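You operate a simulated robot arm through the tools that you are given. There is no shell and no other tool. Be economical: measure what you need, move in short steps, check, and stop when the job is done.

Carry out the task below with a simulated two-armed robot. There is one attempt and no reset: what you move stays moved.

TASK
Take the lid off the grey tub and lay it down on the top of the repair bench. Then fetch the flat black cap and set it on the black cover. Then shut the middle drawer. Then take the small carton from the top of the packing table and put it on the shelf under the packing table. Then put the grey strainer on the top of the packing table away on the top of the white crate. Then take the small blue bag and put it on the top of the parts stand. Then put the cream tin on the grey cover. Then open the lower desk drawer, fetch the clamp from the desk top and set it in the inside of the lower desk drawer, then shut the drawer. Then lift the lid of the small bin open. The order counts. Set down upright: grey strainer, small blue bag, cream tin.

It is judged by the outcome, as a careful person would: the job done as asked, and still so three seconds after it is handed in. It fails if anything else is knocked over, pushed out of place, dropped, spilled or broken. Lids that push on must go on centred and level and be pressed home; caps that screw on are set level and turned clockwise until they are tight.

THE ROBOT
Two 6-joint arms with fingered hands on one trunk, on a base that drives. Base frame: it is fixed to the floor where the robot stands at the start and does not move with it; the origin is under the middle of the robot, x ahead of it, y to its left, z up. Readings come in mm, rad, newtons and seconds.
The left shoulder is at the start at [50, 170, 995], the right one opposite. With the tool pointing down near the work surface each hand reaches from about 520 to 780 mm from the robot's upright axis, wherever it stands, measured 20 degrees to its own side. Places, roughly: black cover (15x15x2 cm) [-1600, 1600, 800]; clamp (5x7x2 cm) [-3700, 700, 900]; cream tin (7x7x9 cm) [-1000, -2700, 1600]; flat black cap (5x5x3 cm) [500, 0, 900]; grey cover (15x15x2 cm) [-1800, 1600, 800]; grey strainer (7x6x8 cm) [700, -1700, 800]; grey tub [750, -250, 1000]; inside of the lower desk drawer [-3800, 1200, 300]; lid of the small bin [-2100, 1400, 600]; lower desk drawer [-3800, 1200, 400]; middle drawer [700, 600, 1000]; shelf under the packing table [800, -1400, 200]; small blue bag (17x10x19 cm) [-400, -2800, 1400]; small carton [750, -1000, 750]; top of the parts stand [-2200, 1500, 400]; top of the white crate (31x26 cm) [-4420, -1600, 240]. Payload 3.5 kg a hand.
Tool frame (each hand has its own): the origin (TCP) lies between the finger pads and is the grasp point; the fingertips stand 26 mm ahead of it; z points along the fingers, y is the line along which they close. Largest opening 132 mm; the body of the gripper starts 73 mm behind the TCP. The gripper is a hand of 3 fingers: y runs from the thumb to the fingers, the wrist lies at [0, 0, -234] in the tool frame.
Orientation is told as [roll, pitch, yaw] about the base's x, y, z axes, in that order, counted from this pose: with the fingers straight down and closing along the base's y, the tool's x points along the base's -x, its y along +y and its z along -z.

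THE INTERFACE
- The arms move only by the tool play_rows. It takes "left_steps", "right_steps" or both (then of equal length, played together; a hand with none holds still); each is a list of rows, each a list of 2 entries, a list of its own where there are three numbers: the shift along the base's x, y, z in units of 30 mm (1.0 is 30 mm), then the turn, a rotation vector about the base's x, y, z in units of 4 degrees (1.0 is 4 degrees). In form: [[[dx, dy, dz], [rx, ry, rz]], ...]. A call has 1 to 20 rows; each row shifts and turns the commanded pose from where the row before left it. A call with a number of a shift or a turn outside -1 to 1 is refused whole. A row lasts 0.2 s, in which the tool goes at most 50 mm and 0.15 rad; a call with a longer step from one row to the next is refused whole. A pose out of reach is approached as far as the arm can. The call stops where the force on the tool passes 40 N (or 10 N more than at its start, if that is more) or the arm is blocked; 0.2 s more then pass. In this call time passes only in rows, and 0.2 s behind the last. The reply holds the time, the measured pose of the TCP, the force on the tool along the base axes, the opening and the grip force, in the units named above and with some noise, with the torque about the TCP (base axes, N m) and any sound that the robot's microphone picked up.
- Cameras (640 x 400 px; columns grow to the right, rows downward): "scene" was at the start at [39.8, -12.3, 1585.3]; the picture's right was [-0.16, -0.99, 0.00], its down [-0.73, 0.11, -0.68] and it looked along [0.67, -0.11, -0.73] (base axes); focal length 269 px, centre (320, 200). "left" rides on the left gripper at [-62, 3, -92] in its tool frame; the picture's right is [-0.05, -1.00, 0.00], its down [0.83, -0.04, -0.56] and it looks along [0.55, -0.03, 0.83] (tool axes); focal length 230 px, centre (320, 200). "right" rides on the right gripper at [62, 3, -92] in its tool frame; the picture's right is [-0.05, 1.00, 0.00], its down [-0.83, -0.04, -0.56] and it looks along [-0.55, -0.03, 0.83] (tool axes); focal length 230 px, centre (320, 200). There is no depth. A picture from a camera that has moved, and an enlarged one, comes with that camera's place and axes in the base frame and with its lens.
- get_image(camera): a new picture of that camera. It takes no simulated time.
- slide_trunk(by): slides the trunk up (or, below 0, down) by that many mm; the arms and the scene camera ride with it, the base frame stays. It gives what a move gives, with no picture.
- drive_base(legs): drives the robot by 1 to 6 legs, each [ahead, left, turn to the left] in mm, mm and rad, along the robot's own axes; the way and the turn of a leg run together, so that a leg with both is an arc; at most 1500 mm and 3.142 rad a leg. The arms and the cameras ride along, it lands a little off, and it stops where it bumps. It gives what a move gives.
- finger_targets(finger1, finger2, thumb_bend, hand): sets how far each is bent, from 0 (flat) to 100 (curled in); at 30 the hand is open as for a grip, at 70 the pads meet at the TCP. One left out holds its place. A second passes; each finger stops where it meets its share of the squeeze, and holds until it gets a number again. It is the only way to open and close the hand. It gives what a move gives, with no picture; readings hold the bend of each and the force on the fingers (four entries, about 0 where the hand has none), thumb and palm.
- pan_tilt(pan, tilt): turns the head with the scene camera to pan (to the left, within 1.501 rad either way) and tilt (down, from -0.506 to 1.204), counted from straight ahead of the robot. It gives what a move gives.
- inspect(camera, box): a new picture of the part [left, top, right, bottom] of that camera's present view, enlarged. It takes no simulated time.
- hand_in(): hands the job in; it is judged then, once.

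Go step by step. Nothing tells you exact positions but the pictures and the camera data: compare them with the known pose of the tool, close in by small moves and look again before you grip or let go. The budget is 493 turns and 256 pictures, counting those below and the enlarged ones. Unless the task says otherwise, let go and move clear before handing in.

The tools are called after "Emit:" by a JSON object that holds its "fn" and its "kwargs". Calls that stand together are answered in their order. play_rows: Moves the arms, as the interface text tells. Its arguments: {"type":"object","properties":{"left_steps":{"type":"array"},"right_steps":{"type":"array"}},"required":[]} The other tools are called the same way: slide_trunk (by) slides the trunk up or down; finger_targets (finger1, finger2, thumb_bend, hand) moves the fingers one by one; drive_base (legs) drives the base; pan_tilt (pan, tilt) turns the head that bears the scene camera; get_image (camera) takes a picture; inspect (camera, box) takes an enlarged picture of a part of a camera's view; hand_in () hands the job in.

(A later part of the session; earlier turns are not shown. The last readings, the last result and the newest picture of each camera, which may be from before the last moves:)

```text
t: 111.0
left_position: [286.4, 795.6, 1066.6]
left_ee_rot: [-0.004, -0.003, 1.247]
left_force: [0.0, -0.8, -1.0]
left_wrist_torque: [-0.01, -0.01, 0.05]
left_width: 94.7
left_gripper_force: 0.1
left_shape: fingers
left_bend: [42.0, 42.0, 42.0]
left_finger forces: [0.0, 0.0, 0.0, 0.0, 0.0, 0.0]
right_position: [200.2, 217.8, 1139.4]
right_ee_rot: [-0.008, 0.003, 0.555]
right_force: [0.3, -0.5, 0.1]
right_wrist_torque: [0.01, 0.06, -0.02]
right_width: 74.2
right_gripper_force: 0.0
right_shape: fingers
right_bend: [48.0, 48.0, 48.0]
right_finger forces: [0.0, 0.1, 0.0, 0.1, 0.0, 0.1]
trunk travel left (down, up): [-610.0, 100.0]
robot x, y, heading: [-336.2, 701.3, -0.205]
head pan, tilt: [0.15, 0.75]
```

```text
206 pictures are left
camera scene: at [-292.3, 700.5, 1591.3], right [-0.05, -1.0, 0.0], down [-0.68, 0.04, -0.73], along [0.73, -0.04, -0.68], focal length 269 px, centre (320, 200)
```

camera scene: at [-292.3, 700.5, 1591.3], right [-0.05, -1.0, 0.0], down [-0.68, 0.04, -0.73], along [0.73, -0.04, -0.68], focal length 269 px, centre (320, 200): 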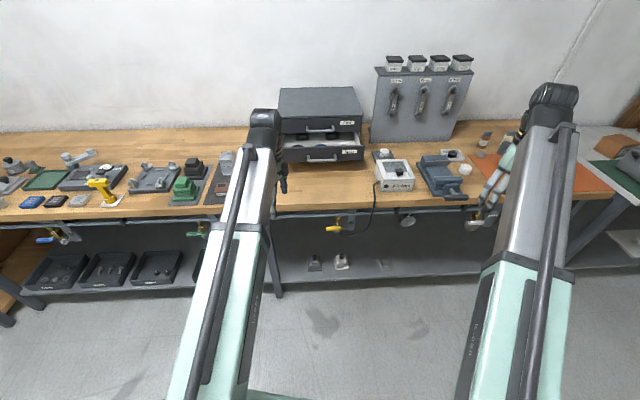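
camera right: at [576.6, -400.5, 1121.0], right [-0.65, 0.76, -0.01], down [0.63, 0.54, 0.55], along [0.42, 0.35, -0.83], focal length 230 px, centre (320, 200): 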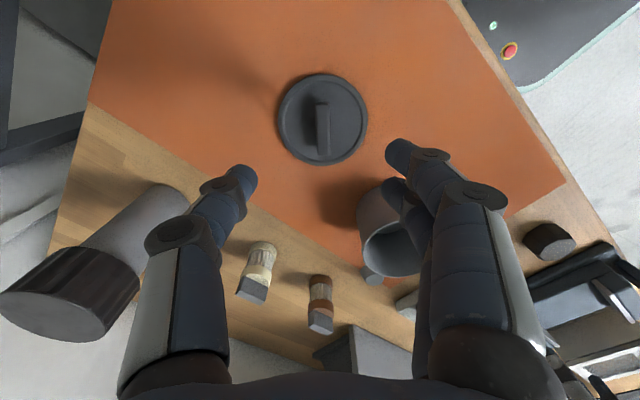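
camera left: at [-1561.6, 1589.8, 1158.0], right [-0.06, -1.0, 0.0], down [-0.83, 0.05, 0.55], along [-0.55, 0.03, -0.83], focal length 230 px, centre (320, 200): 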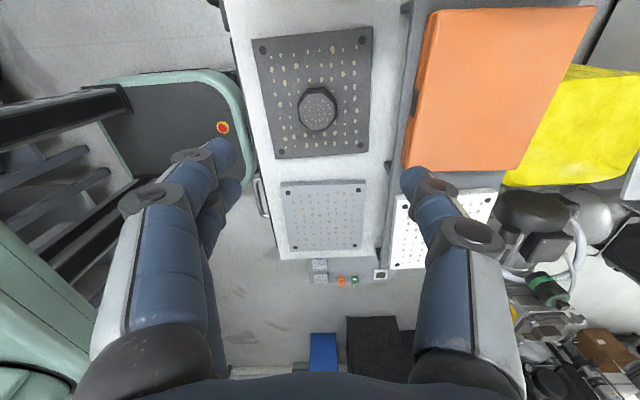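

The base drifted in heading and brushed the machine again; I move off it, straighten, and come in front of the drawer.

Emit:
{"fn": "drive_base", "kwargs": {"legs": [[200, 50, 0], [0, 0, 0.204], [0, -280, 0]]}}

Emit:
{"fn": "get_image", "kwargs": {"camera": "scene"}}

Emit:
{"fn": "get_image", "kwargs": {"camera": "left"}}

```text
t: 115.0
left_position: [462.6, 658.3, 1065.8]
left_ee_rot: [-0.002, -0.002, 1.46]
left_force: [0.3, 0.1, -0.2]
left_wrist_torque: [0.04, -0.02, 0.03]
left_width: 94.4
left_gripper_force: 0.0
left_shape: fingers
left_bend: [42.0, 42.0, 42.0]
left_finger forces: [0.0, 0.0, 0.1, 0.0, 0.0, 0.0]
right_position: [502.2, 75.3, 1140.9]
right_ee_rot: [-0.007, 0.002, 0.77]
right_force: [-0.2, -0.3, 0.0]
right_wrist_torque: [0.04, 0.02, 0.02]
right_width: 74.3
right_gripper_force: 0.0
right_shape: fingers
right_bend: [48.0, 48.0, 48.0]
right_finger forces: [0.0, 0.0, 0.1, 0.1, 0.0, 0.1]
trunk travel left (down, up): [-610.0, 100.0]
robot x, y, heading: [-126.3, 431.4, 0.013]
head pan, tilt: [0.15, 0.75]
```

```text
205 pictures are left
camera scene: at [-83.2, 442.5, 1591.3], right [0.16, -0.99, 0.0], down [-0.67, -0.11, -0.73], along [0.72, 0.12, -0.68], focal length 269 px, centre (320, 200)
```

scene: 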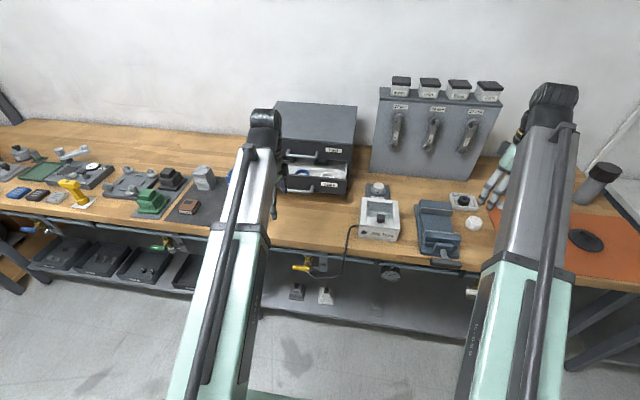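

```text
204 pictures are left
camera left: at [463.7, 720.3, 1157.9], right [1.0, -0.06, 0.0], down [-0.05, -0.83, 0.55], along [-0.03, -0.55, -0.83], focal length 230 px, centre (320, 200)
```

left: 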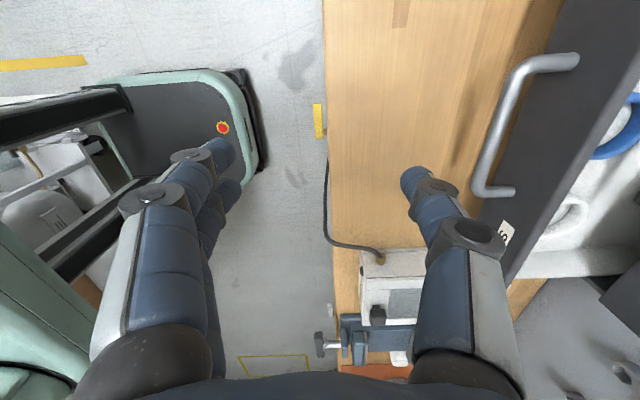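

The drawer handle is around [626, 668]. I'll close the left hand, unwind its yaw and pitch it forward so the closed fingertips can push the drawer front.

Emit:
{"fn": "finger_targets", "kwargs": {"hand": "left", "finger1": 70, "finger2": 70, "thumb_bend": 70}}

Emit:
{"fn": "play_rows", "kwargs": {"left_steps": [[[-0.5, 0, 0], [0, 0, -1]], [[-0.5, 0, 0], [0, 0, -1]], [[0, 0, 0], [0, 0, -1]], [[0, 0, 0], [0, 0, -1]], [[0, 0, 0], [0, 0, -1]], [[0, 0, 0], [0, 0, -1]], [[0, 0, 0], [0, 0, -1]], [[0, 0, 0], [0, 0, -1]], [[0, 0, 0], [0, 0, -1]], [[0, 0, 0], [0, 0, -1]], [[0, 0, 0], [0, 0, -1]], [[0, 0, 0], [0, 0, -1]], [[0, 0, 0], [0, 0, -1]], [[0, 0, 0], [0, 0, -1]], [[0, 0, 0], [0, 0, -1]], [[0, 0, 0], [0, 0, -1]], [[0, 0, 0], [0, 0, -1]], [[0, 0, 0], [0, 0, -1]], [[0, 0, 0], [0, 0, -1]], [[0, 0, 0], [0, 0, -1]]]}}

Emit:
{"fn": "play_rows", "kwargs": {"left_steps": [[[0, 0, 0], [0, -1, 0]], [[0, 0, 0], [0, -1, 0]], [[0, 0, 0], [0, -1, 0]], [[0, 0, 0], [0, -1, 0]], [[0, 0, 0], [0, -1, 0]], [[0, 0, 0], [0, -1, 0]], [[0, 0, 0], [0, -1, 0]], [[0, 0, 0], [0, -1, 0]], [[0, 0, 0], [0, -1, 0]], [[0, 0, 0], [0, -1, 0]], [[0, 0, 0], [0, -1, 0]], [[0, 0, 0], [0, -1, 0]]]}}

Emit:
{"fn": "get_image", "kwargs": {"camera": "left"}}

Emit:
{"fn": "get_image", "kwargs": {"camera": "scene"}}

```text
t: 116.0
left_position: [462.8, 659.5, 1065.6]
left_ee_rot: [-0.003, -0.001, 1.462]
left_force: [-0.6, -1.0, 0.3]
left_wrist_torque: [-0.02, 0.01, 0.01]
left_width: 6.6
left_gripper_force: 0.0
left_shape: fingers
left_bend: [70.0, 70.0, 70.0]
left_finger forces: [0.1, 0.0, 0.0, 0.0, 0.0, 0.1]
right_position: [501.0, 76.2, 1140.8]
right_ee_rot: [-0.008, 0.004, 0.769]
right_force: [0.3, 0.0, 0.2]
right_wrist_torque: [0.01, -0.01, 0.03]
right_width: 74.3
right_gripper_force: 0.1
right_shape: fingers
right_bend: [48.0, 48.0, 48.0]
right_finger forces: [0.0, 0.0, 0.0, 0.0, 0.1, 0.0]
trunk travel left (down, up): [-610.0, 100.0]
robot x, y, heading: [-130.0, 429.0, 0.012]
head pan, tilt: [0.15, 0.75]
```

```text
t: 120.2
left_position: [431.9, 658.7, 1066.0]
left_ee_rot: [-0.003, -0.002, 0.063]
left_force: [-0.8, -0.2, 0.0]
left_wrist_torque: [-0.01, 0.02, -0.03]
left_width: 6.3
left_gripper_force: 0.1
left_shape: fingers
left_bend: [70.0, 70.0, 70.0]
left_finger forces: [0.0, 0.0, 0.0, 0.0, 0.0, 0.0]
right_position: [500.2, 75.9, 1141.0]
right_ee_rot: [-0.009, 0.004, 0.769]
right_force: [-0.1, -0.1, 0.0]
right_wrist_torque: [-0.03, 0.04, -0.01]
right_width: 74.0
right_gripper_force: 0.0
right_shape: fingers
right_bend: [48.0, 48.0, 48.0]
right_finger forces: [0.0, 0.0, 0.0, 0.0, 0.0, 0.1]
trunk travel left (down, up): [-610.0, 100.0]
robot x, y, heading: [-125.8, 431.6, 0.015]
head pan, tilt: [0.15, 0.75]
```

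```text
t: 122.8
left_position: [495.2, 668.6, 1087.0]
left_ee_rot: [-0.075, -0.836, 0.095]
left_force: [-0.4, -0.1, 1.1]
left_wrist_torque: [-0.02, -0.02, 0.0]
left_width: 6.2
left_gripper_force: 0.0
left_shape: fingers
left_bend: [70.0, 70.0, 70.0]
left_finger forces: [0.1, 0.0, 0.0, 0.0, 0.1, 0.0]
left hand out of reach, approached as far as the arm can: row 8, 9, 10, 11, 12
right_position: [500.7, 75.4, 1139.6]
right_ee_rot: [-0.008, 0.004, 0.769]
right_force: [-0.8, 0.3, -0.7]
right_wrist_torque: [0.0, 0.0, 0.02]
right_width: 74.2
right_gripper_force: 0.2
right_shape: fingers
right_bend: [48.0, 48.0, 48.0]
right_finger forces: [0.0, 0.0, 0.0, 0.0, 0.0, 0.1]
trunk travel left (down, up): [-610.0, 100.0]
robot x, y, heading: [-125.8, 431.5, 0.014]
head pan, tilt: [0.15, 0.75]
```

```text
203 pictures are left
camera left: at [467.1, 678.0, 1193.9], right [0.08, -0.99, 0.09], down [-0.97, -0.09, -0.24], along [0.25, -0.07, -0.97], focal length 230 px, centre (320, 200)
```

left: 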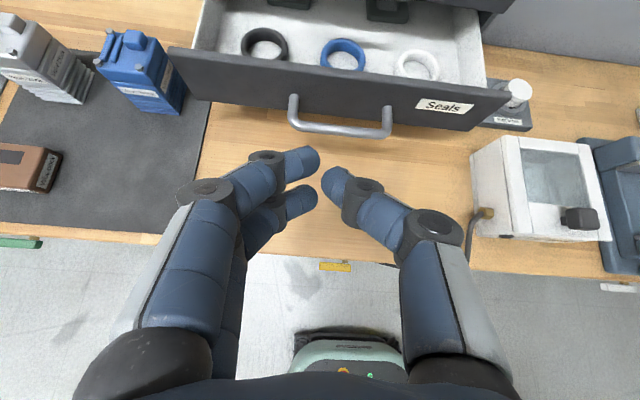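

```text
202 pictures are left
camera scene: at [-83.2, 443.9, 1591.3], right [0.16, -0.99, 0.0], down [-0.67, -0.11, -0.73], along [0.72, 0.12, -0.68], focal length 269 px, centre (320, 200)
```

scene: 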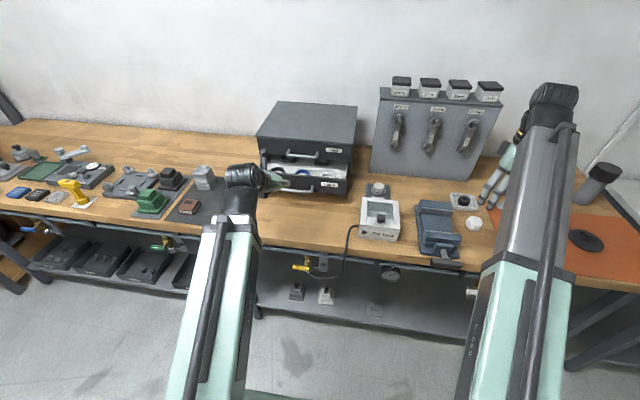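

Emit:
{"fn": "inspect", "kwargs": {"camera": "scene", "box": [230, 100, 390, 220]}}

```text
3.33 times, centred on (310, 160) of scene
camera zoom: at [-83.2, 443.9, 1591.3], right [0.16, -0.99, 0.0], down [-0.67, -0.11, -0.73], along [0.72, 0.12, -0.68], focal length 897 px, centre (353, 333)
```

zoom: 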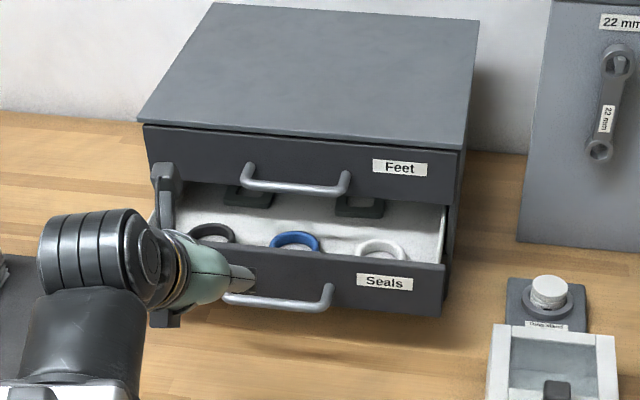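

The handle bar is at about [617, 645, 965]. I'll bring the fingertips in front of and slightly below the bar, first testing a small downward step.

Emit:
{"fn": "play_rows", "kwargs": {"left_steps": [[[0.5, -0.3, -1], [0, 0, 0]], [[0, 0, -1], [0, 0, 0]]]}}

```text
t: 123.4
left_position: [511.8, 658.8, 1027.6]
left_ee_rot: [-0.075, -0.837, 0.096]
left_force: [0.3, -0.1, -0.7]
left_wrist_torque: [0.02, -0.04, 0.01]
left_width: 6.1
left_gripper_force: 0.1
left_shape: fingers
left_bend: [70.0, 70.0, 70.0]
left_finger forces: [0.0, 0.1, 0.1, 0.0, 0.0, 0.0]
right_position: [501.2, 76.9, 1140.7]
right_ee_rot: [-0.01, 0.004, 0.768]
right_force: [1.3, 0.3, 0.5]
right_wrist_torque: [0.03, 0.04, -0.02]
right_width: 74.3
right_gripper_force: 0.1
right_shape: fingers
right_bend: [48.0, 48.0, 48.0]
right_finger forces: [0.1, 0.0, 0.0, 0.1, 0.0, 0.0]
trunk travel left (down, up): [-610.0, 100.0]
robot x, y, heading: [-126.7, 432.2, 0.015]
head pan, tilt: [0.15, 0.75]
```

Emit:
{"fn": "play_rows", "kwargs": {"left_steps": [[[0.3, -0.2, -1], [0, 0, 0]], [[0.4, -0.2, -1], [0, 0, 0]], [[0, 0, -0.2], [0, 0, 0]]]}}

Emit:
{"fn": "get_image", "kwargs": {"camera": "left"}}

Emit:
{"fn": "inspect", "kwargs": {"camera": "scene", "box": [230, 100, 390, 220]}}

```text
t: 124.2
left_position: [532.3, 648.7, 961.0]
left_ee_rot: [-0.073, -0.839, 0.094]
left_force: [0.7, 0.2, -0.4]
left_wrist_torque: [-0.03, 0.05, -0.01]
left_width: 6.2
left_gripper_force: 0.0
left_shape: fingers
left_bend: [70.0, 70.0, 70.0]
left_finger forces: [0.0, 0.0, 0.0, 0.0, 0.0, 0.0]
right_position: [500.3, 75.7, 1141.0]
right_ee_rot: [-0.009, 0.002, 0.771]
right_force: [0.0, 0.3, -0.1]
right_wrist_torque: [0.01, 0.0, 0.0]
right_width: 74.3
right_gripper_force: 0.0
right_shape: fingers
right_bend: [48.0, 48.0, 48.0]
right_finger forces: [0.1, 0.1, 0.0, 0.0, 0.1, 0.0]
trunk travel left (down, up): [-610.0, 100.0]
robot x, y, heading: [-125.2, 430.6, 0.011]
head pan, tilt: [0.15, 0.75]
```

```text
200 pictures are left
camera left: at [502.7, 657.9, 1066.9], right [0.08, -0.99, 0.09], down [-0.97, -0.1, -0.24], along [0.25, -0.07, -0.97], focal length 230 px, centre (320, 200)
```

left: 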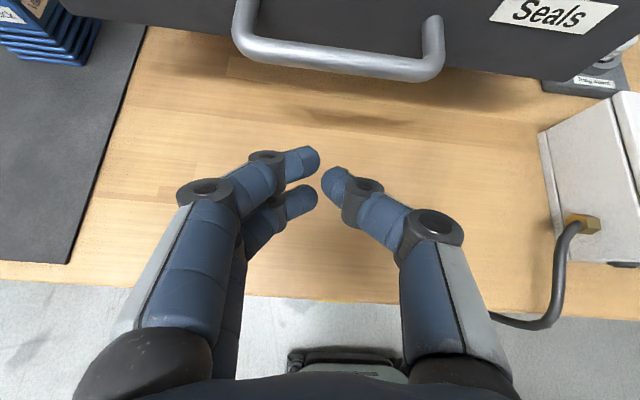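

```text
3.33 times, centred on (310, 160) of scene
camera zoom: at [-83.3, 443.9, 1591.3], right [0.16, -0.99, 0.0], down [-0.67, -0.11, -0.73], along [0.72, 0.12, -0.68], focal length 897 px, centre (353, 333)
```

zoom: 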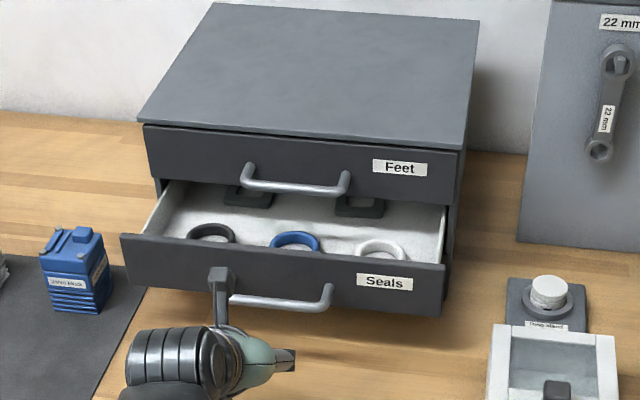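

Lined up. Push forward along the drawer's slide direction.

Emit:
{"fn": "play_rows", "kwargs": {"left_steps": [[[0.9, 0, 0], [0, 0, 0]], [[0.9, 0, 0], [0, 0, 0]], [[0.6, 0, 0], [0, 0, 0]], [[0.6, 0.05, 0], [0, 0, 0]], [[0.6, 0.05, 0], [0, 0, 0]]]}}

Emit:
{"fn": "get_image", "kwargs": {"camera": "left"}}

```text
t: 125.4
left_position: [642.1, 652.3, 962.3]
left_ee_rot: [-0.072, -0.837, 0.094]
left_force: [-0.7, 0.1, 0.2]
left_wrist_torque: [0.0, -0.01, 0.0]
left_width: 5.6
left_gripper_force: 0.1
left_shape: fingers
left_bend: [70.0, 70.0, 70.0]
left_finger forces: [0.1, 0.1, 0.1, 0.0, 0.1, 0.1]
right_position: [500.9, 75.7, 1141.1]
right_ee_rot: [-0.009, 0.004, 0.77]
right_force: [-0.4, 0.3, 0.5]
right_wrist_torque: [-0.01, 0.02, 0.01]
right_width: 74.2
right_gripper_force: 0.1
right_shape: fingers
right_bend: [48.0, 48.0, 48.0]
right_finger forces: [0.1, 0.0, 0.0, 0.0, 0.0, 0.0]
trunk travel left (down, up): [-610.0, 100.0]
robot x, y, heading: [-124.8, 433.8, 0.014]
head pan, tilt: [0.15, 0.75]
```

```text
198 pictures are left
camera left: at [611.7, 660.2, 1068.7], right [0.08, -0.99, 0.09], down [-0.96, -0.1, -0.24], along [0.25, -0.07, -0.97], focal length 230 px, centre (320, 200)
```

left: 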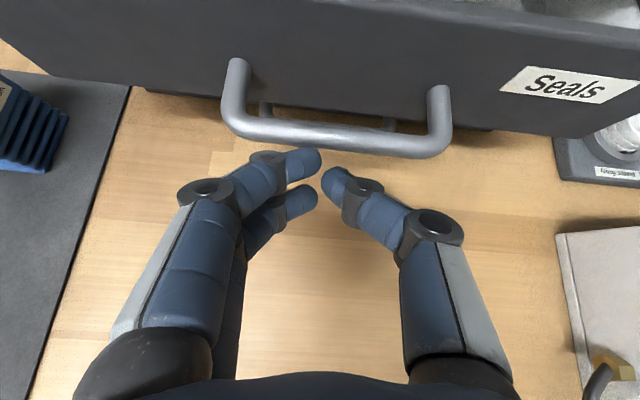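

The drawer is moving with the hand. Keep pushing.

Emit:
{"fn": "play_rows", "kwargs": {"left_steps": [[[0.6, 0.05, -0.1], [0, 0, 0]], [[0.6, 0.05, -0.1], [0, 0, 0]], [[0.6, 0.05, 0], [0, 0, 0]]]}}

Emit:
{"fn": "inspect", "kwargs": {"camera": "scene", "box": [230, 100, 390, 220]}}

Emit:
{"fn": "get_image", "kwargs": {"camera": "left"}}

```text
t: 126.2
left_position: [693.9, 654.7, 954.8]
left_ee_rot: [-0.073, -0.837, 0.095]
left_force: [0.0, -0.4, -0.9]
left_wrist_torque: [-0.04, 0.0, 0.0]
left_width: 5.4
left_gripper_force: 0.1
left_shape: fingers
left_bend: [70.0, 70.0, 70.0]
left_finger forces: [0.2, 0.0, 0.0, 0.0, 0.0, 0.1]
right_position: [502.7, 74.5, 1139.9]
right_ee_rot: [-0.01, 0.003, 0.769]
right_force: [-0.1, -0.1, -0.6]
right_wrist_torque: [0.02, 0.0, 0.02]
right_width: 74.4
right_gripper_force: 0.1
right_shape: fingers
right_bend: [48.0, 48.0, 48.0]
right_finger forces: [0.1, 0.0, 0.0, 0.0, 0.0, 0.0]
trunk travel left (down, up): [-610.0, 100.0]
robot x, y, heading: [-124.2, 432.4, 0.015]
head pan, tilt: [0.15, 0.75]
```

```text
3.33 times, centred on (310, 160) of scene
camera zoom: at [-82.9, 443.9, 1591.3], right [0.16, -0.99, 0.0], down [-0.67, -0.11, -0.73], along [0.72, 0.12, -0.68], focal length 897 px, centre (353, 333)
```

zoom: 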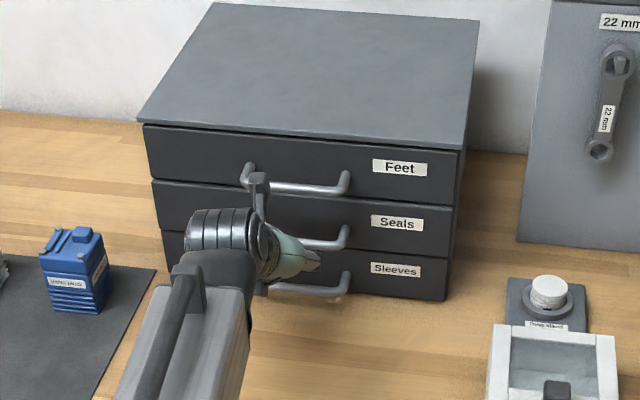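

```text
196 pictures are left
camera left: at [664.8, 663.4, 1060.9], right [0.08, -0.99, 0.09], down [-0.97, -0.1, -0.24], along [0.25, -0.07, -0.97], focal length 230 px, centre (320, 200)
```

left: 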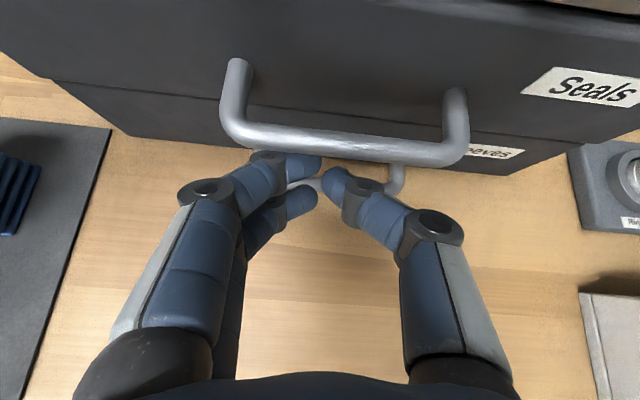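

Nearly flush. Push on gently until it stops.

Emit:
{"fn": "play_rows", "kwargs": {"left_steps": [[[0.3, 0.02, 0], [0, 0, 0]], [[0.3, 0.02, 0], [0, 0, 0]], [[0.3, 0.02, 0], [0, 0, 0]]]}}

Emit:
{"fn": "inspect", "kwargs": {"camera": "scene", "box": [230, 100, 390, 220]}}

```text
t: 126.8
left_position: [706.8, 657.7, 948.9]
left_ee_rot: [-0.074, -0.816, 0.098]
left_force: [-10.0, -1.6, -2.9]
left_wrist_torque: [-0.08, -0.11, 0.26]
left_width: 3.9
left_gripper_force: 4.8
left_shape: fingers
left_bend: [71.0, 70.0, 70.0]
left_finger forces: [9.5, 0.1, 0.0, 0.0, 0.1, 0.1]
right_position: [501.1, 76.3, 1140.2]
right_ee_rot: [-0.005, 0.003, 0.77]
right_force: [0.1, 0.2, 0.1]
right_wrist_torque: [0.02, 0.03, -0.02]
right_width: 74.0
right_gripper_force: 0.1
right_shape: fingers
right_bend: [48.0, 48.0, 48.0]
right_finger forces: [0.0, 0.0, 0.0, 0.0, 0.0, 0.0]
trunk travel left (down, up): [-610.0, 100.0]
robot x, y, heading: [-127.7, 429.6, 0.01]
head pan, tilt: [0.15, 0.75]
stopped in row 3 (left hand): the force on the tool passed its limit at 47 N (the readings are from after the stop); the commanded pose is now the measured one
```

```text
3.33 times, centred on (310, 160) of scene
camera zoom: at [-83.4, 443.6, 1591.3], right [0.16, -0.99, 0.0], down [-0.67, -0.11, -0.73], along [0.72, 0.12, -0.68], focal length 897 px, centre (353, 333)
```

zoom: 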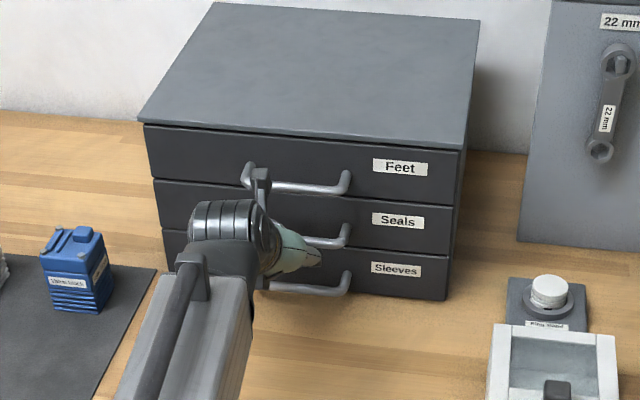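

The drawer is shut flush. I retreat straight back, then raise and straighten the hand.

Emit:
{"fn": "play_rows", "kwargs": {"left_steps": [[[-0.5, 0, 0], [0, 0, 0]], [[-1, 0, 0], [0, 0, 0]], [[-1, 0, 0], [0, 0, 0]], [[-1, 0, 0], [0, 0, 0]], [[-1, 0, 0.8], [0, 0, 0]], [[-1, 0, 0.8], [0, 1, 0]], [[-0.5, 0, 1], [0, 1, 0]], [[0, 0, 1], [0, 1, 0]], [[0, 0, 0.5], [0, 1, 0]], [[0, 0, 0], [0, 1, 0]], [[0, 0, 0], [0, 1, 0]], [[0, 0, 0], [0, 1, 0]], [[0, 0, 0], [0, 1, 0]], [[0, 0, 0], [0, 1, 0]], [[0, 0, 0], [0, 1, 0]], [[0, 0, 0], [0, 1, 0]], [[0, 0, 0], [0, 1, 0]]]}}

Emit:
{"fn": "get_image", "kwargs": {"camera": "scene"}}

```text
t: 130.4
left_position: [528.3, 657.7, 1074.8]
left_ee_rot: [-0.002, 0.012, 0.065]
left_force: [-0.2, -0.4, 0.2]
left_wrist_torque: [0.01, -0.02, 0.01]
left_width: 5.5
left_gripper_force: 0.1
left_shape: fingers
left_bend: [70.0, 70.0, 70.0]
left_finger forces: [0.0, 0.0, 0.1, 0.1, 0.0, 0.0]
right_position: [499.7, 76.1, 1139.4]
right_ee_rot: [-0.007, 0.004, 0.77]
right_force: [-0.3, -0.2, -0.2]
right_wrist_torque: [0.02, 0.02, 0.0]
right_width: 73.8
right_gripper_force: 0.0
right_shape: fingers
right_bend: [48.0, 48.0, 48.0]
right_finger forces: [0.0, 0.0, 0.1, 0.1, 0.0, 0.0]
trunk travel left (down, up): [-610.0, 100.0]
robot x, y, heading: [-129.1, 431.8, 0.007]
head pan, tilt: [0.15, 0.75]
```

```text
194 pictures are left
camera scene: at [-83.6, 443.9, 1591.3], right [0.16, -0.99, 0.0], down [-0.67, -0.11, -0.73], along [0.72, 0.12, -0.68], focal length 269 px, centre (320, 200)
```

scene: 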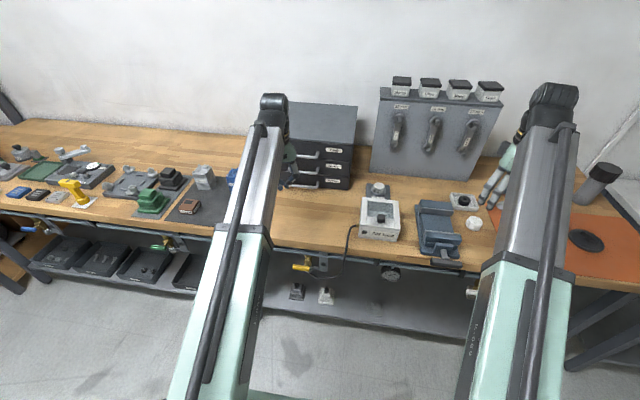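

The drawer is shut. Next the packing table: I strafe right to stand before it.

Emit:
{"fn": "drive_base", "kwargs": {"legs": [[0, -700, 0], [0, -500, 0]]}}

Emit:
{"fn": "pan_tilt", "kwargs": {"pan": -0.3, "tilt": 0.75}}

Emit:
{"fn": "get_image", "kwargs": {"camera": "scene"}}

```text
t: 136.8
left_position: [544.2, -530.8, 1073.4]
left_ee_rot: [-0.001, 0.013, 0.073]
left_force: [-0.9, -0.4, -0.3]
left_wrist_torque: [-0.01, -0.02, 0.0]
left_width: 5.7
left_gripper_force: 0.0
left_shape: fingers
left_bend: [70.0, 70.0, 70.0]
left_finger forces: [0.0, 0.1, 0.0, 0.1, 0.1, 0.0]
right_position: [519.3, -1114.1, 1140.3]
right_ee_rot: [-0.006, 0.005, 0.777]
right_force: [-0.2, 0.7, -0.7]
right_wrist_torque: [0.02, 0.0, 0.01]
right_width: 74.1
right_gripper_force: 0.1
right_shape: fingers
right_bend: [48.0, 48.0, 48.0]
right_finger forces: [0.0, 0.0, 0.0, 0.0, 0.0, 0.0]
trunk travel left (down, up): [-610.0, 100.0]
robot x, y, heading: [-105.9, -763.1, 0.02]
head pan, tilt: [0.15, 0.75]
```

```text
t: 137.7
left_position: [545.0, -530.1, 1073.7]
left_ee_rot: [-0.002, 0.011, 0.072]
left_force: [-0.1, 0.3, 0.0]
left_wrist_torque: [-0.01, 0.02, 0.0]
left_width: 5.7
left_gripper_force: 0.0
left_shape: fingers
left_bend: [70.0, 70.0, 70.0]
left_finger forces: [0.0, 0.0, 0.0, 0.0, 0.0, 0.0]
right_position: [520.4, -1112.7, 1141.0]
right_ee_rot: [-0.009, 0.003, 0.776]
right_force: [-1.0, -0.2, -0.2]
right_wrist_torque: [0.03, 0.0, -0.02]
right_width: 74.1
right_gripper_force: 0.0
right_shape: fingers
right_bend: [48.0, 48.0, 48.0]
right_finger forces: [0.0, 0.0, 0.1, 0.0, 0.0, 0.0]
trunk travel left (down, up): [-610.0, 100.0]
robot x, y, heading: [-108.3, -758.9, 0.017]
head pan, tilt: [-0.3, 0.75]
```

```text
193 pictures are left
camera scene: at [-68.1, -784.9, 1591.3], right [-0.28, -0.96, 0.0], down [-0.66, 0.19, -0.73], along [0.7, -0.2, -0.68], focal length 269 px, centre (320, 200)
```

scene: 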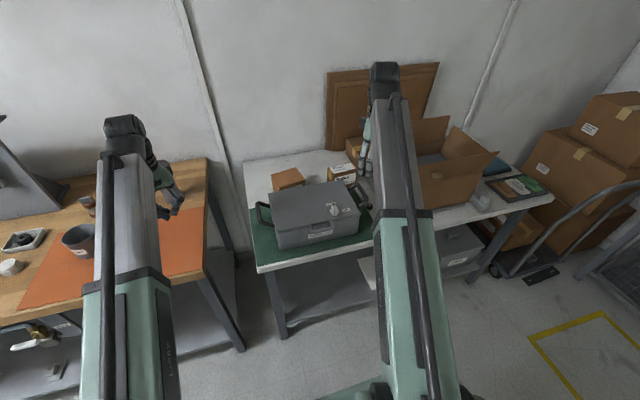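

Emit:
{"fn": "inspect", "kwargs": {"camera": "scene", "box": [230, 120, 390, 260]}}

Emit:
{"fn": "inspect", "kwargs": {"camera": "scene", "box": [340, 60, 560, 220]}}

Emit:
{"fn": "get_image", "kwargs": {"camera": "right"}}

```text
2.86 times, centred on (310, 190) of scene
camera zoom: at [-68.1, -784.9, 1591.3], right [-0.28, -0.96, 0.0], down [-0.66, 0.19, -0.73], along [0.7, -0.2, -0.68], focal length 768 px, centre (349, 229)
```

zoom: 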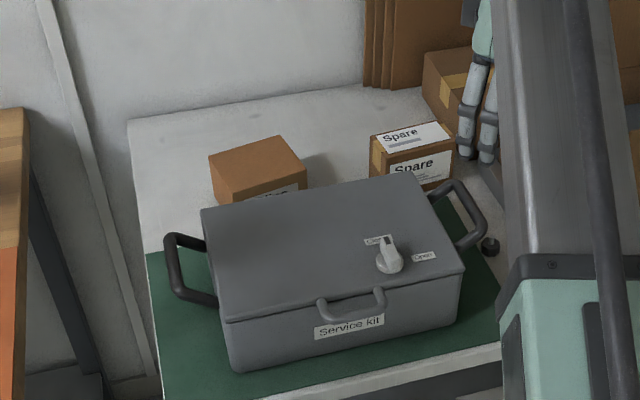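

```text
2.50 times, centred on (450, 140) of scene
camera zoom: at [-68.1, -784.9, 1591.3], right [-0.28, -0.96, 0.0], down [-0.66, 0.19, -0.73], along [0.7, -0.2, -0.68], focal length 672 px, centre (-5, 350)
```

zoom: 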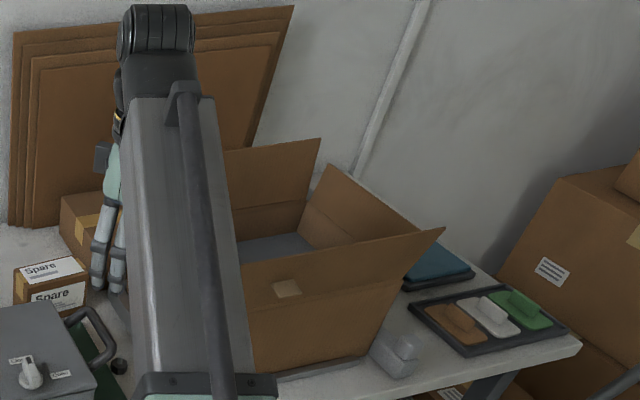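

```text
190 pictures are left
camera right: at [473.4, -1151.6, 1232.6], right [-0.66, 0.75, -0.01], down [0.62, 0.56, 0.55], along [0.42, 0.36, -0.83], focal length 230 px, centre (320, 200)
```

right: 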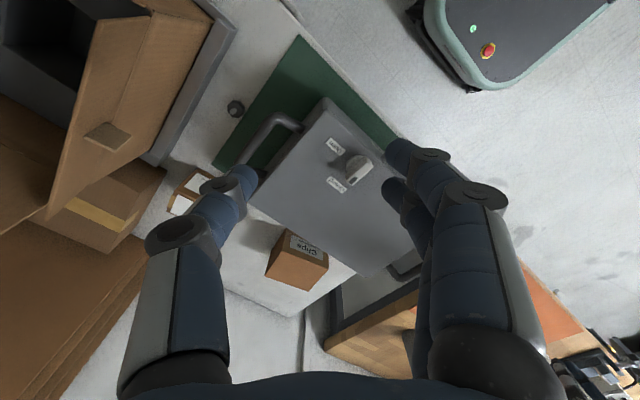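

The Clips carton (≈[848, -902], top z≈845) behind the service case matches the small carton. I pull the left arm back and up, and drive closer.

Emit:
{"fn": "play_rows", "kwargs": {"left_steps": [[[-1, 0, 1], [0, 0, 0]], [[-1, 0, 1], [0, 0, 0]], [[-1, 0, 1], [0, 0, 0]], [[-0.5, 0, 0.5], [0, 0, 0]]]}}

Emit:
{"fn": "drive_base", "kwargs": {"legs": [[220, 50, -0.017]]}}

Emit:
{"fn": "get_image", "kwargs": {"camera": "right"}}

Emit:
{"fn": "get_image", "kwargs": {"camera": "scene"}}

```text
t: 138.7
left_position: [462.2, -527.4, 1137.3]
left_ee_rot: [-0.003, 0.002, 0.074]
left_force: [-0.2, -0.2, 0.6]
left_wrist_torque: [0.01, 0.0, 0.01]
left_width: 5.5
left_gripper_force: 0.1
left_shape: fingers
left_bend: [70.0, 70.0, 70.0]
left_finger forces: [0.0, 0.1, 0.0, 0.0, 0.0, 0.0]
left hand out of reach, approached as far as the arm can: row 3, 4
right_position: [520.8, -1113.0, 1139.9]
right_ee_rot: [-0.008, 0.004, 0.777]
right_force: [0.5, 0.2, 0.3]
right_wrist_torque: [-0.02, 0.01, 0.02]
right_width: 74.1
right_gripper_force: 0.1
right_shape: fingers
right_bend: [48.0, 48.0, 48.0]
right_finger forces: [0.1, 0.0, 0.0, 0.1, 0.0, 0.0]
trunk travel left (down, up): [-610.0, 100.0]
robot x, y, heading: [-111.4, -757.5, 0.016]
head pan, tilt: [-0.3, 0.75]
```

```text
t: 140.4
left_position: [690.0, -485.6, 1138.0]
left_ee_rot: [-0.003, 0.004, 0.055]
left_force: [0.3, -0.4, 0.3]
left_wrist_torque: [-0.01, 0.03, 0.02]
left_width: 5.7
left_gripper_force: 0.1
left_shape: fingers
left_bend: [70.0, 70.0, 70.0]
left_finger forces: [0.0, 0.1, 0.1, 0.0, 0.1, 0.1]
right_position: [735.8, -1071.8, 1139.5]
right_ee_rot: [-0.006, 0.002, 0.755]
right_force: [0.5, 1.6, 0.5]
right_wrist_torque: [-0.03, -0.01, 0.02]
right_width: 74.1
right_gripper_force: 0.1
right_shape: fingers
right_bend: [48.0, 48.0, 48.0]
right_finger forces: [0.0, 0.0, 0.0, 0.0, 0.1, 0.0]
trunk travel left (down, up): [-610.0, 100.0]
robot x, y, heading: [109.6, -709.1, -0.006]
head pan, tilt: [-0.3, 0.75]
```

```text
189 pictures are left
camera right: at [688.4, -1109.4, 1232.1], right [-0.65, 0.76, -0.01], down [0.63, 0.54, 0.55], along [0.42, 0.35, -0.83], focal length 230 px, centre (320, 200)
```

right: 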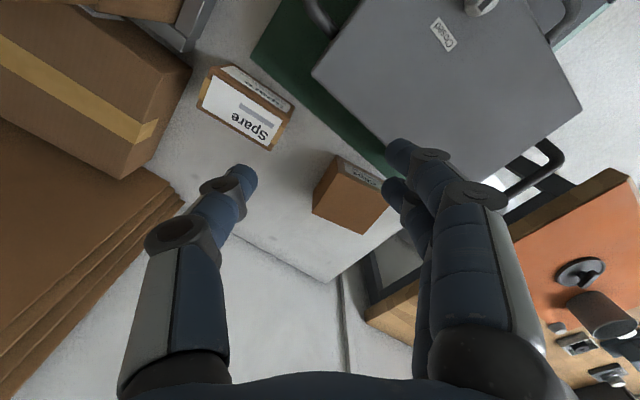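

```text
188 pictures are left
camera scene: at [154.2, -732.5, 1591.2], right [-0.3, -0.96, 0.0], down [-0.65, 0.2, -0.73], along [0.7, -0.22, -0.68], focal length 269 px, centre (320, 200)
```

scene: 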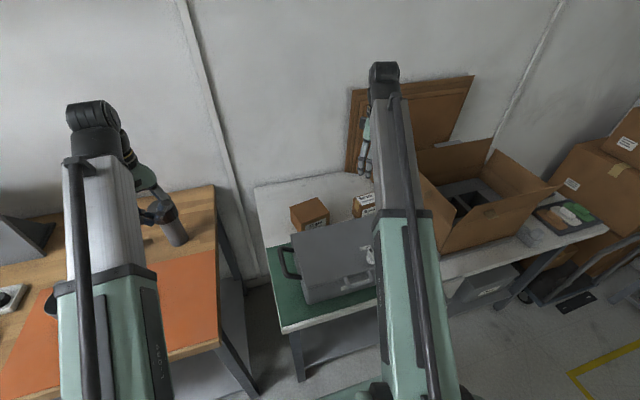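

I lower the right hand nearer above the carton, away from the case, and look again.

Emit:
{"fn": "finger_targets", "kwargs": {"hand": "right", "finger1": 30, "finger2": 30, "thumb_bend": 30}}

Emit:
{"fn": "play_rows", "kwargs": {"right_steps": [[[0.6, 0.9, -0.3], [0, 0, -1]], [[0.6, 0.9, -0.3], [0, 0, -1]], [[0.6, 0.9, -0.3], [0, 0, -1]], [[0.6, 0.9, -0.3], [0, 0, -1]], [[0.6, 0.9, -0.3], [0, 0, -1]], [[0.3, 0.9, -0.3], [0, 0, -1]], [[0, 0, -0.3], [0, 0, -1]], [[0, 0, -0.3], [0, 0, -1]]]}}

Emit:
{"fn": "get_image", "kwargs": {"camera": "right"}}

```text
t: 141.4
left_position: [688.5, -485.0, 1139.3]
left_ee_rot: [-0.002, 0.002, 0.055]
left_force: [-0.8, 0.1, 0.7]
left_wrist_torque: [-0.01, 0.0, 0.03]
left_width: 5.6
left_gripper_force: 0.0
left_shape: fingers
left_bend: [70.0, 70.0, 70.0]
left_finger forces: [0.0, 0.0, 0.0, 0.0, 0.0, 0.1]
right_position: [735.2, -1070.2, 1139.4]
right_ee_rot: [-0.008, 0.004, 0.758]
right_force: [-0.1, 0.2, -0.2]
right_wrist_torque: [-0.01, 0.01, 0.02]
right_width: 133.8
right_gripper_force: 0.0
right_shape: fingers
right_bend: [30.0, 30.0, 30.0]
right_finger forces: [0.0, 0.0, 0.0, 0.1, 0.1, 0.1]
trunk travel left (down, up): [-610.0, 100.0]
robot x, y, heading: [108.8, -705.4, 0.001]
head pan, tilt: [-0.3, 0.75]
```

```text
t: 143.2
left_position: [689.6, -485.5, 1138.4]
left_ee_rot: [-0.002, 0.0, 0.054]
left_force: [0.0, 0.2, 1.1]
left_wrist_torque: [0.02, -0.02, -0.01]
left_width: 5.6
left_gripper_force: 0.1
left_shape: fingers
left_bend: [70.0, 70.0, 70.0]
left_finger forces: [0.0, 0.0, 0.0, 0.0, 0.0, 0.0]
right_position: [830.2, -907.9, 1067.3]
right_ee_rot: [-0.008, 0.003, 0.199]
right_force: [0.3, 0.1, 0.2]
right_wrist_torque: [-0.01, -0.01, -0.02]
right_width: 134.1
right_gripper_force: 0.0
right_shape: fingers
right_bend: [30.0, 30.0, 30.0]
right_finger forces: [0.0, 0.0, 0.0, 0.0, 0.0, 0.1]
right hand out of reach, approached as far as the arm can: row 6
trunk travel left (down, up): [-610.0, 100.0]
robot x, y, heading: [108.8, -710.1, -0.003]
head pan, tilt: [-0.3, 0.75]
```

```text
187 pictures are left
camera right: at [769.0, -915.8, 1159.3], right [-0.15, 0.99, -0.01], down [0.82, 0.13, 0.55], along [0.55, 0.07, -0.83], focal length 230 px, centre (320, 200)
```

right: 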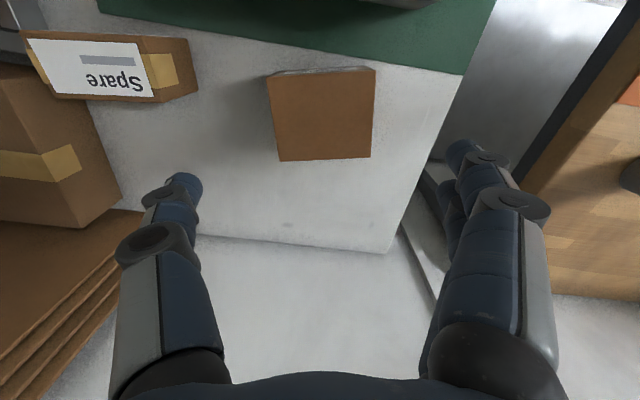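

The carton's top is about 130 × 108 mm, aligned with yaw ≈0.2; I must grip it across its x-depth, so I'll move 40 mm closer and turn the hand by −90°.

Emit:
{"fn": "drive_base", "kwargs": {"legs": [[40, 0, 0]]}}

Emit:
{"fn": "play_rows", "kwargs": {"right_steps": [[[-0.5, 0, 0], [0, 0, -1]], [[-0.5, 0, 0], [0, 0, -1]], [[0, 0, 0], [0, 0, -1]], [[0, 0, 0], [0, 0, -1]], [[0, 0, 0], [0, 0, -1]], [[0, 0, 0], [0, 0, -1]], [[0, 0, 0], [0, 0, -1]], [[0, 0, 0], [0, 0, -1]], [[0, 0, 0], [0, 0, -1]], [[0, 0, 0], [0, 0, -1]], [[0, 0, 0], [0, 0, -1]], [[0, 0, 0], [0, 0, -1]], [[0, 0, 0], [0, 0, -1]], [[0, 0, 0], [0, 0, -1]], [[0, 0, 0], [0, 0, -1]], [[0, 0, 0], [0, 0, -1]], [[0, 0, 0], [0, 0, -1]], [[0, 0, 0], [0, 0, -1]], [[0, 0, 0], [0, 0, -1]], [[0, 0, 0], [0, 0, -1]]]}}

Emit:
{"fn": "get_image", "kwargs": {"camera": "right"}}

```text
t: 144.1
left_position: [730.9, -485.0, 1136.7]
left_ee_rot: [-0.003, 0.004, 0.053]
left_force: [0.8, 0.2, -0.6]
left_wrist_torque: [-0.01, 0.03, -0.01]
left_width: 5.5
left_gripper_force: 0.0
left_shape: fingers
left_bend: [70.0, 70.0, 70.0]
left_finger forces: [0.1, 0.0, 0.1, 0.0, 0.0, 0.0]
right_position: [872.2, -909.0, 1064.9]
right_ee_rot: [-0.007, 0.005, 0.2]
right_force: [0.6, -0.2, -0.7]
right_wrist_torque: [0.0, 0.02, 0.0]
right_width: 134.3
right_gripper_force: 0.0
right_shape: fingers
right_bend: [30.0, 30.0, 30.0]
right_finger forces: [0.1, 0.0, 0.0, 0.1, 0.1, 0.0]
trunk travel left (down, up): [-610.0, 100.0]
robot x, y, heading: [155.8, -706.3, -0.001]
head pan, tilt: [-0.3, 0.75]
```

```text
t: 148.3
left_position: [728.6, -485.9, 1138.6]
left_ee_rot: [-0.002, 0.002, 0.055]
left_force: [0.3, 0.8, 0.8]
left_wrist_torque: [0.01, 0.0, -0.02]
left_width: 5.6
left_gripper_force: 0.1
left_shape: fingers
left_bend: [70.0, 70.0, 70.0]
left_finger forces: [0.0, 0.0, 0.0, 0.0, 0.1, 0.1]
right_position: [840.4, -908.3, 1066.7]
right_ee_rot: [-0.008, 0.005, -1.197]
right_force: [-0.8, 0.8, 0.7]
right_wrist_torque: [-0.03, 0.01, 0.02]
right_width: 134.0
right_gripper_force: 0.0
right_shape: fingers
right_bend: [30.0, 30.0, 30.0]
right_finger forces: [0.0, 0.0, 0.1, 0.0, 0.1, 0.0]
trunk travel left (down, up): [-610.0, 100.0]
robot x, y, heading: [155.9, -712.0, 0.001]
head pan, tilt: [-0.3, 0.75]
```

```text
186 pictures are left
camera right: at [821.6, -850.2, 1158.8], right [0.95, 0.32, -0.01], down [0.27, -0.79, 0.55], along [0.17, -0.53, -0.83], focal length 230 px, centre (320, 200)
```

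right: 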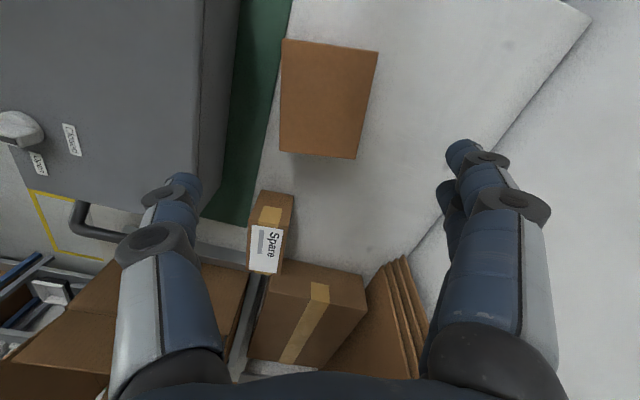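

Emit:
{"fn": "inspect", "kwargs": {"camera": "right", "box": [230, 20, 430, 300]}}

Emit:
{"fn": "inspect", "kwargs": {"camera": "scene", "box": [250, 150, 410, 290]}}

```text
1.43 times, centred on (330, 160) of right
camera zoom: at [821.6, -850.2, 1158.8], right [0.95, 0.32, -0.01], down [0.27, -0.79, 0.55], along [0.17, -0.53, -0.83], focal length 329 px, centre (306, 257)
```

zoom: 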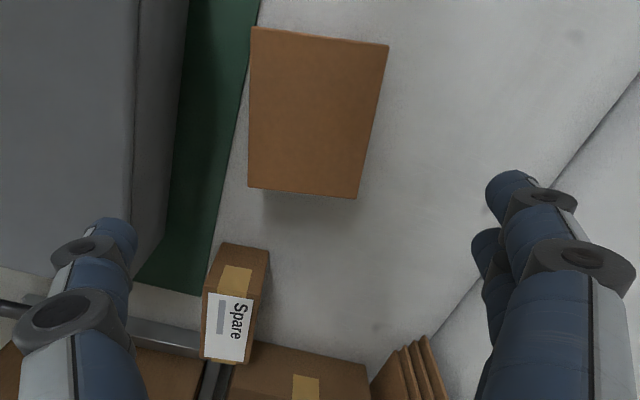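

```text
2.86 times, centred on (330, 220) of scene
camera zoom: at [193.1, -732.9, 1591.3], right [-0.3, -0.96, 0.0], down [-0.65, 0.2, -0.73], along [0.7, -0.22, -0.68], focal length 768 px, centre (291, 143)
```

zoom: 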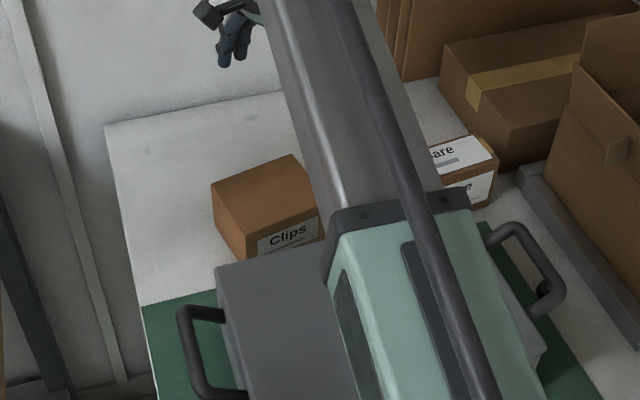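

Rounding of the hints fits the Clips carton (centre ≈[846, -900]). I align the yaw and descend to just above it.

Emit:
{"fn": "play_rows", "kwargs": {"right_steps": [[[0.2, 0.27, 0], [0, 0, -1]], [[0, 0, -1], [0, 0, -1]], [[0, 0, -1], [0, 0, 0]], [[0, 0, -1], [0, 0, 0]], [[0, 0, -1], [0, 0, 0]], [[0, 0, -1], [0, 0, 0]]]}}

Emit:
{"fn": "get_image", "kwargs": {"camera": "right"}}

```text
t: 149.7
left_position: [729.6, -486.5, 1139.5]
left_ee_rot: [-0.002, 0.002, 0.055]
left_force: [-0.3, -0.2, 0.2]
left_wrist_torque: [0.03, 0.01, 0.0]
left_width: 5.6
left_gripper_force: 0.0
left_shape: fingers
left_bend: [70.0, 70.0, 70.0]
left_finger forces: [0.1, 0.1, 0.0, 0.1, 0.0, 0.1]
right_position: [846.5, -900.0, 917.9]
right_ee_rot: [-0.006, 0.004, -1.337]
right_force: [-0.1, -0.2, 0.4]
right_wrist_torque: [0.0, 0.03, 0.0]
right_width: 134.2
right_gripper_force: 0.0
right_shape: fingers
right_bend: [30.0, 30.0, 30.0]
right_finger forces: [0.1, 0.0, 0.0, 0.1, 0.1, 0.0]
trunk travel left (down, up): [-610.0, 100.0]
robot x, y, heading: [151.8, -709.9, 0.003]
head pan, tilt: [-0.3, 0.75]
```

```text
183 pictures are left
camera right: at [835.6, -839.5, 1008.6], right [0.98, 0.18, -0.01], down [0.16, -0.82, 0.55], along [0.09, -0.55, -0.83], focal length 230 px, centre (320, 200)
```

right: 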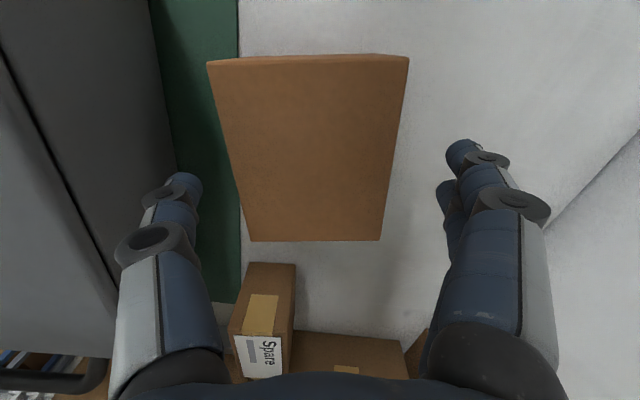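

Well aligned. I shift 7 mm back and lower around the carton.

Emit:
{"fn": "play_rows", "kwargs": {"right_steps": [[[-0.23, 0.1, -0.8], [0, 0, 0]], [[0, 0, -0.8], [0, 0, 0]], [[0, 0, -0.8], [0, 0, 0]]]}}

Emit:
{"fn": "get_image", "kwargs": {"camera": "right"}}

```text
t: 150.5
left_position: [727.9, -486.3, 1139.9]
left_ee_rot: [-0.001, 0.001, 0.054]
left_force: [0.8, -0.4, 0.2]
left_wrist_torque: [0.02, -0.02, 0.0]
left_width: 5.6
left_gripper_force: 0.0
left_shape: fingers
left_bend: [70.0, 70.0, 70.0]
left_finger forces: [0.1, 0.0, 0.0, 0.0, 0.0, 0.0]
right_position: [839.9, -898.1, 846.3]
right_ee_rot: [-0.005, 0.002, -1.337]
right_force: [0.6, -0.8, 13.6]
right_wrist_torque: [-0.04, 0.18, -0.01]
right_width: 137.7
right_gripper_force: 6.2
right_shape: fingers
right_bend: [30.0, 30.0, 30.0]
right_finger forces: [2.9, 1.9, 0.0, 0.0, 7.0, 0.0]
trunk travel left (down, up): [-610.0, 100.0]
robot x, y, heading: [152.2, -710.4, -0.001]
head pan, tilt: [-0.3, 0.75]
```

```text
182 pictures are left
camera right: at [828.3, -836.0, 938.6], right [0.98, 0.18, -0.01], down [0.15, -0.82, 0.55], along [0.1, -0.55, -0.83], focal length 230 px, centre (320, 200)
```

right: 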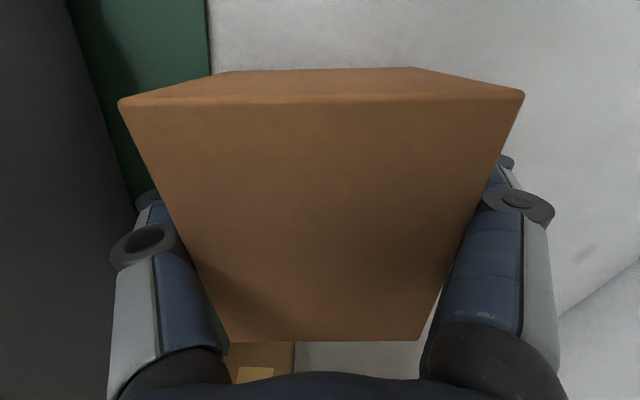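

The carton just fits between the fingers. I squeeze and check.

Emit:
{"fn": "finger_targets", "kwargs": {"hand": "right", "finger1": 42, "finger2": 42, "thumb_bend": 42}}

Emit:
{"fn": "inspect", "kwargs": {"camera": "scene", "box": [250, 150, 410, 290]}}

```text
t: 151.5
left_position: [726.7, -485.5, 1138.7]
left_ee_rot: [-0.001, 0.0, 0.054]
left_force: [-0.2, -1.3, -0.2]
left_wrist_torque: [0.03, -0.01, 0.01]
left_width: 5.7
left_gripper_force: 0.0
left_shape: fingers
left_bend: [70.0, 70.0, 70.0]
left_finger forces: [0.0, 0.1, 0.1, 0.0, 0.0, 0.0]
right_position: [839.3, -897.0, 846.3]
right_ee_rot: [-0.003, 0.002, -1.338]
right_force: [7.1, -3.4, 32.5]
right_wrist_torque: [0.15, 0.1, -0.07]
right_width: 116.8
right_gripper_force: 29.1
right_shape: fingers
right_bend: [41.0, 41.0, 42.0]
right_finger forces: [17.1, 15.4, 0.1, 0.0, 25.5, 0.0]
trunk travel left (down, up): [-610.0, 100.0]
robot x, y, heading: [152.1, -707.6, -0.001]
head pan, tilt: [-0.3, 0.75]
```

```text
2.86 times, centred on (330, 220) of scene
camera zoom: at [190.9, -732.3, 1591.5], right [-0.3, -0.96, 0.0], down [-0.65, 0.2, -0.73], along [0.7, -0.22, -0.68], focal length 768 px, centre (291, 143)
```

zoom: 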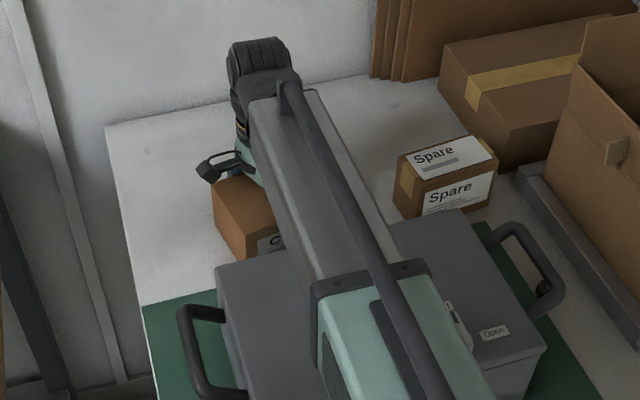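

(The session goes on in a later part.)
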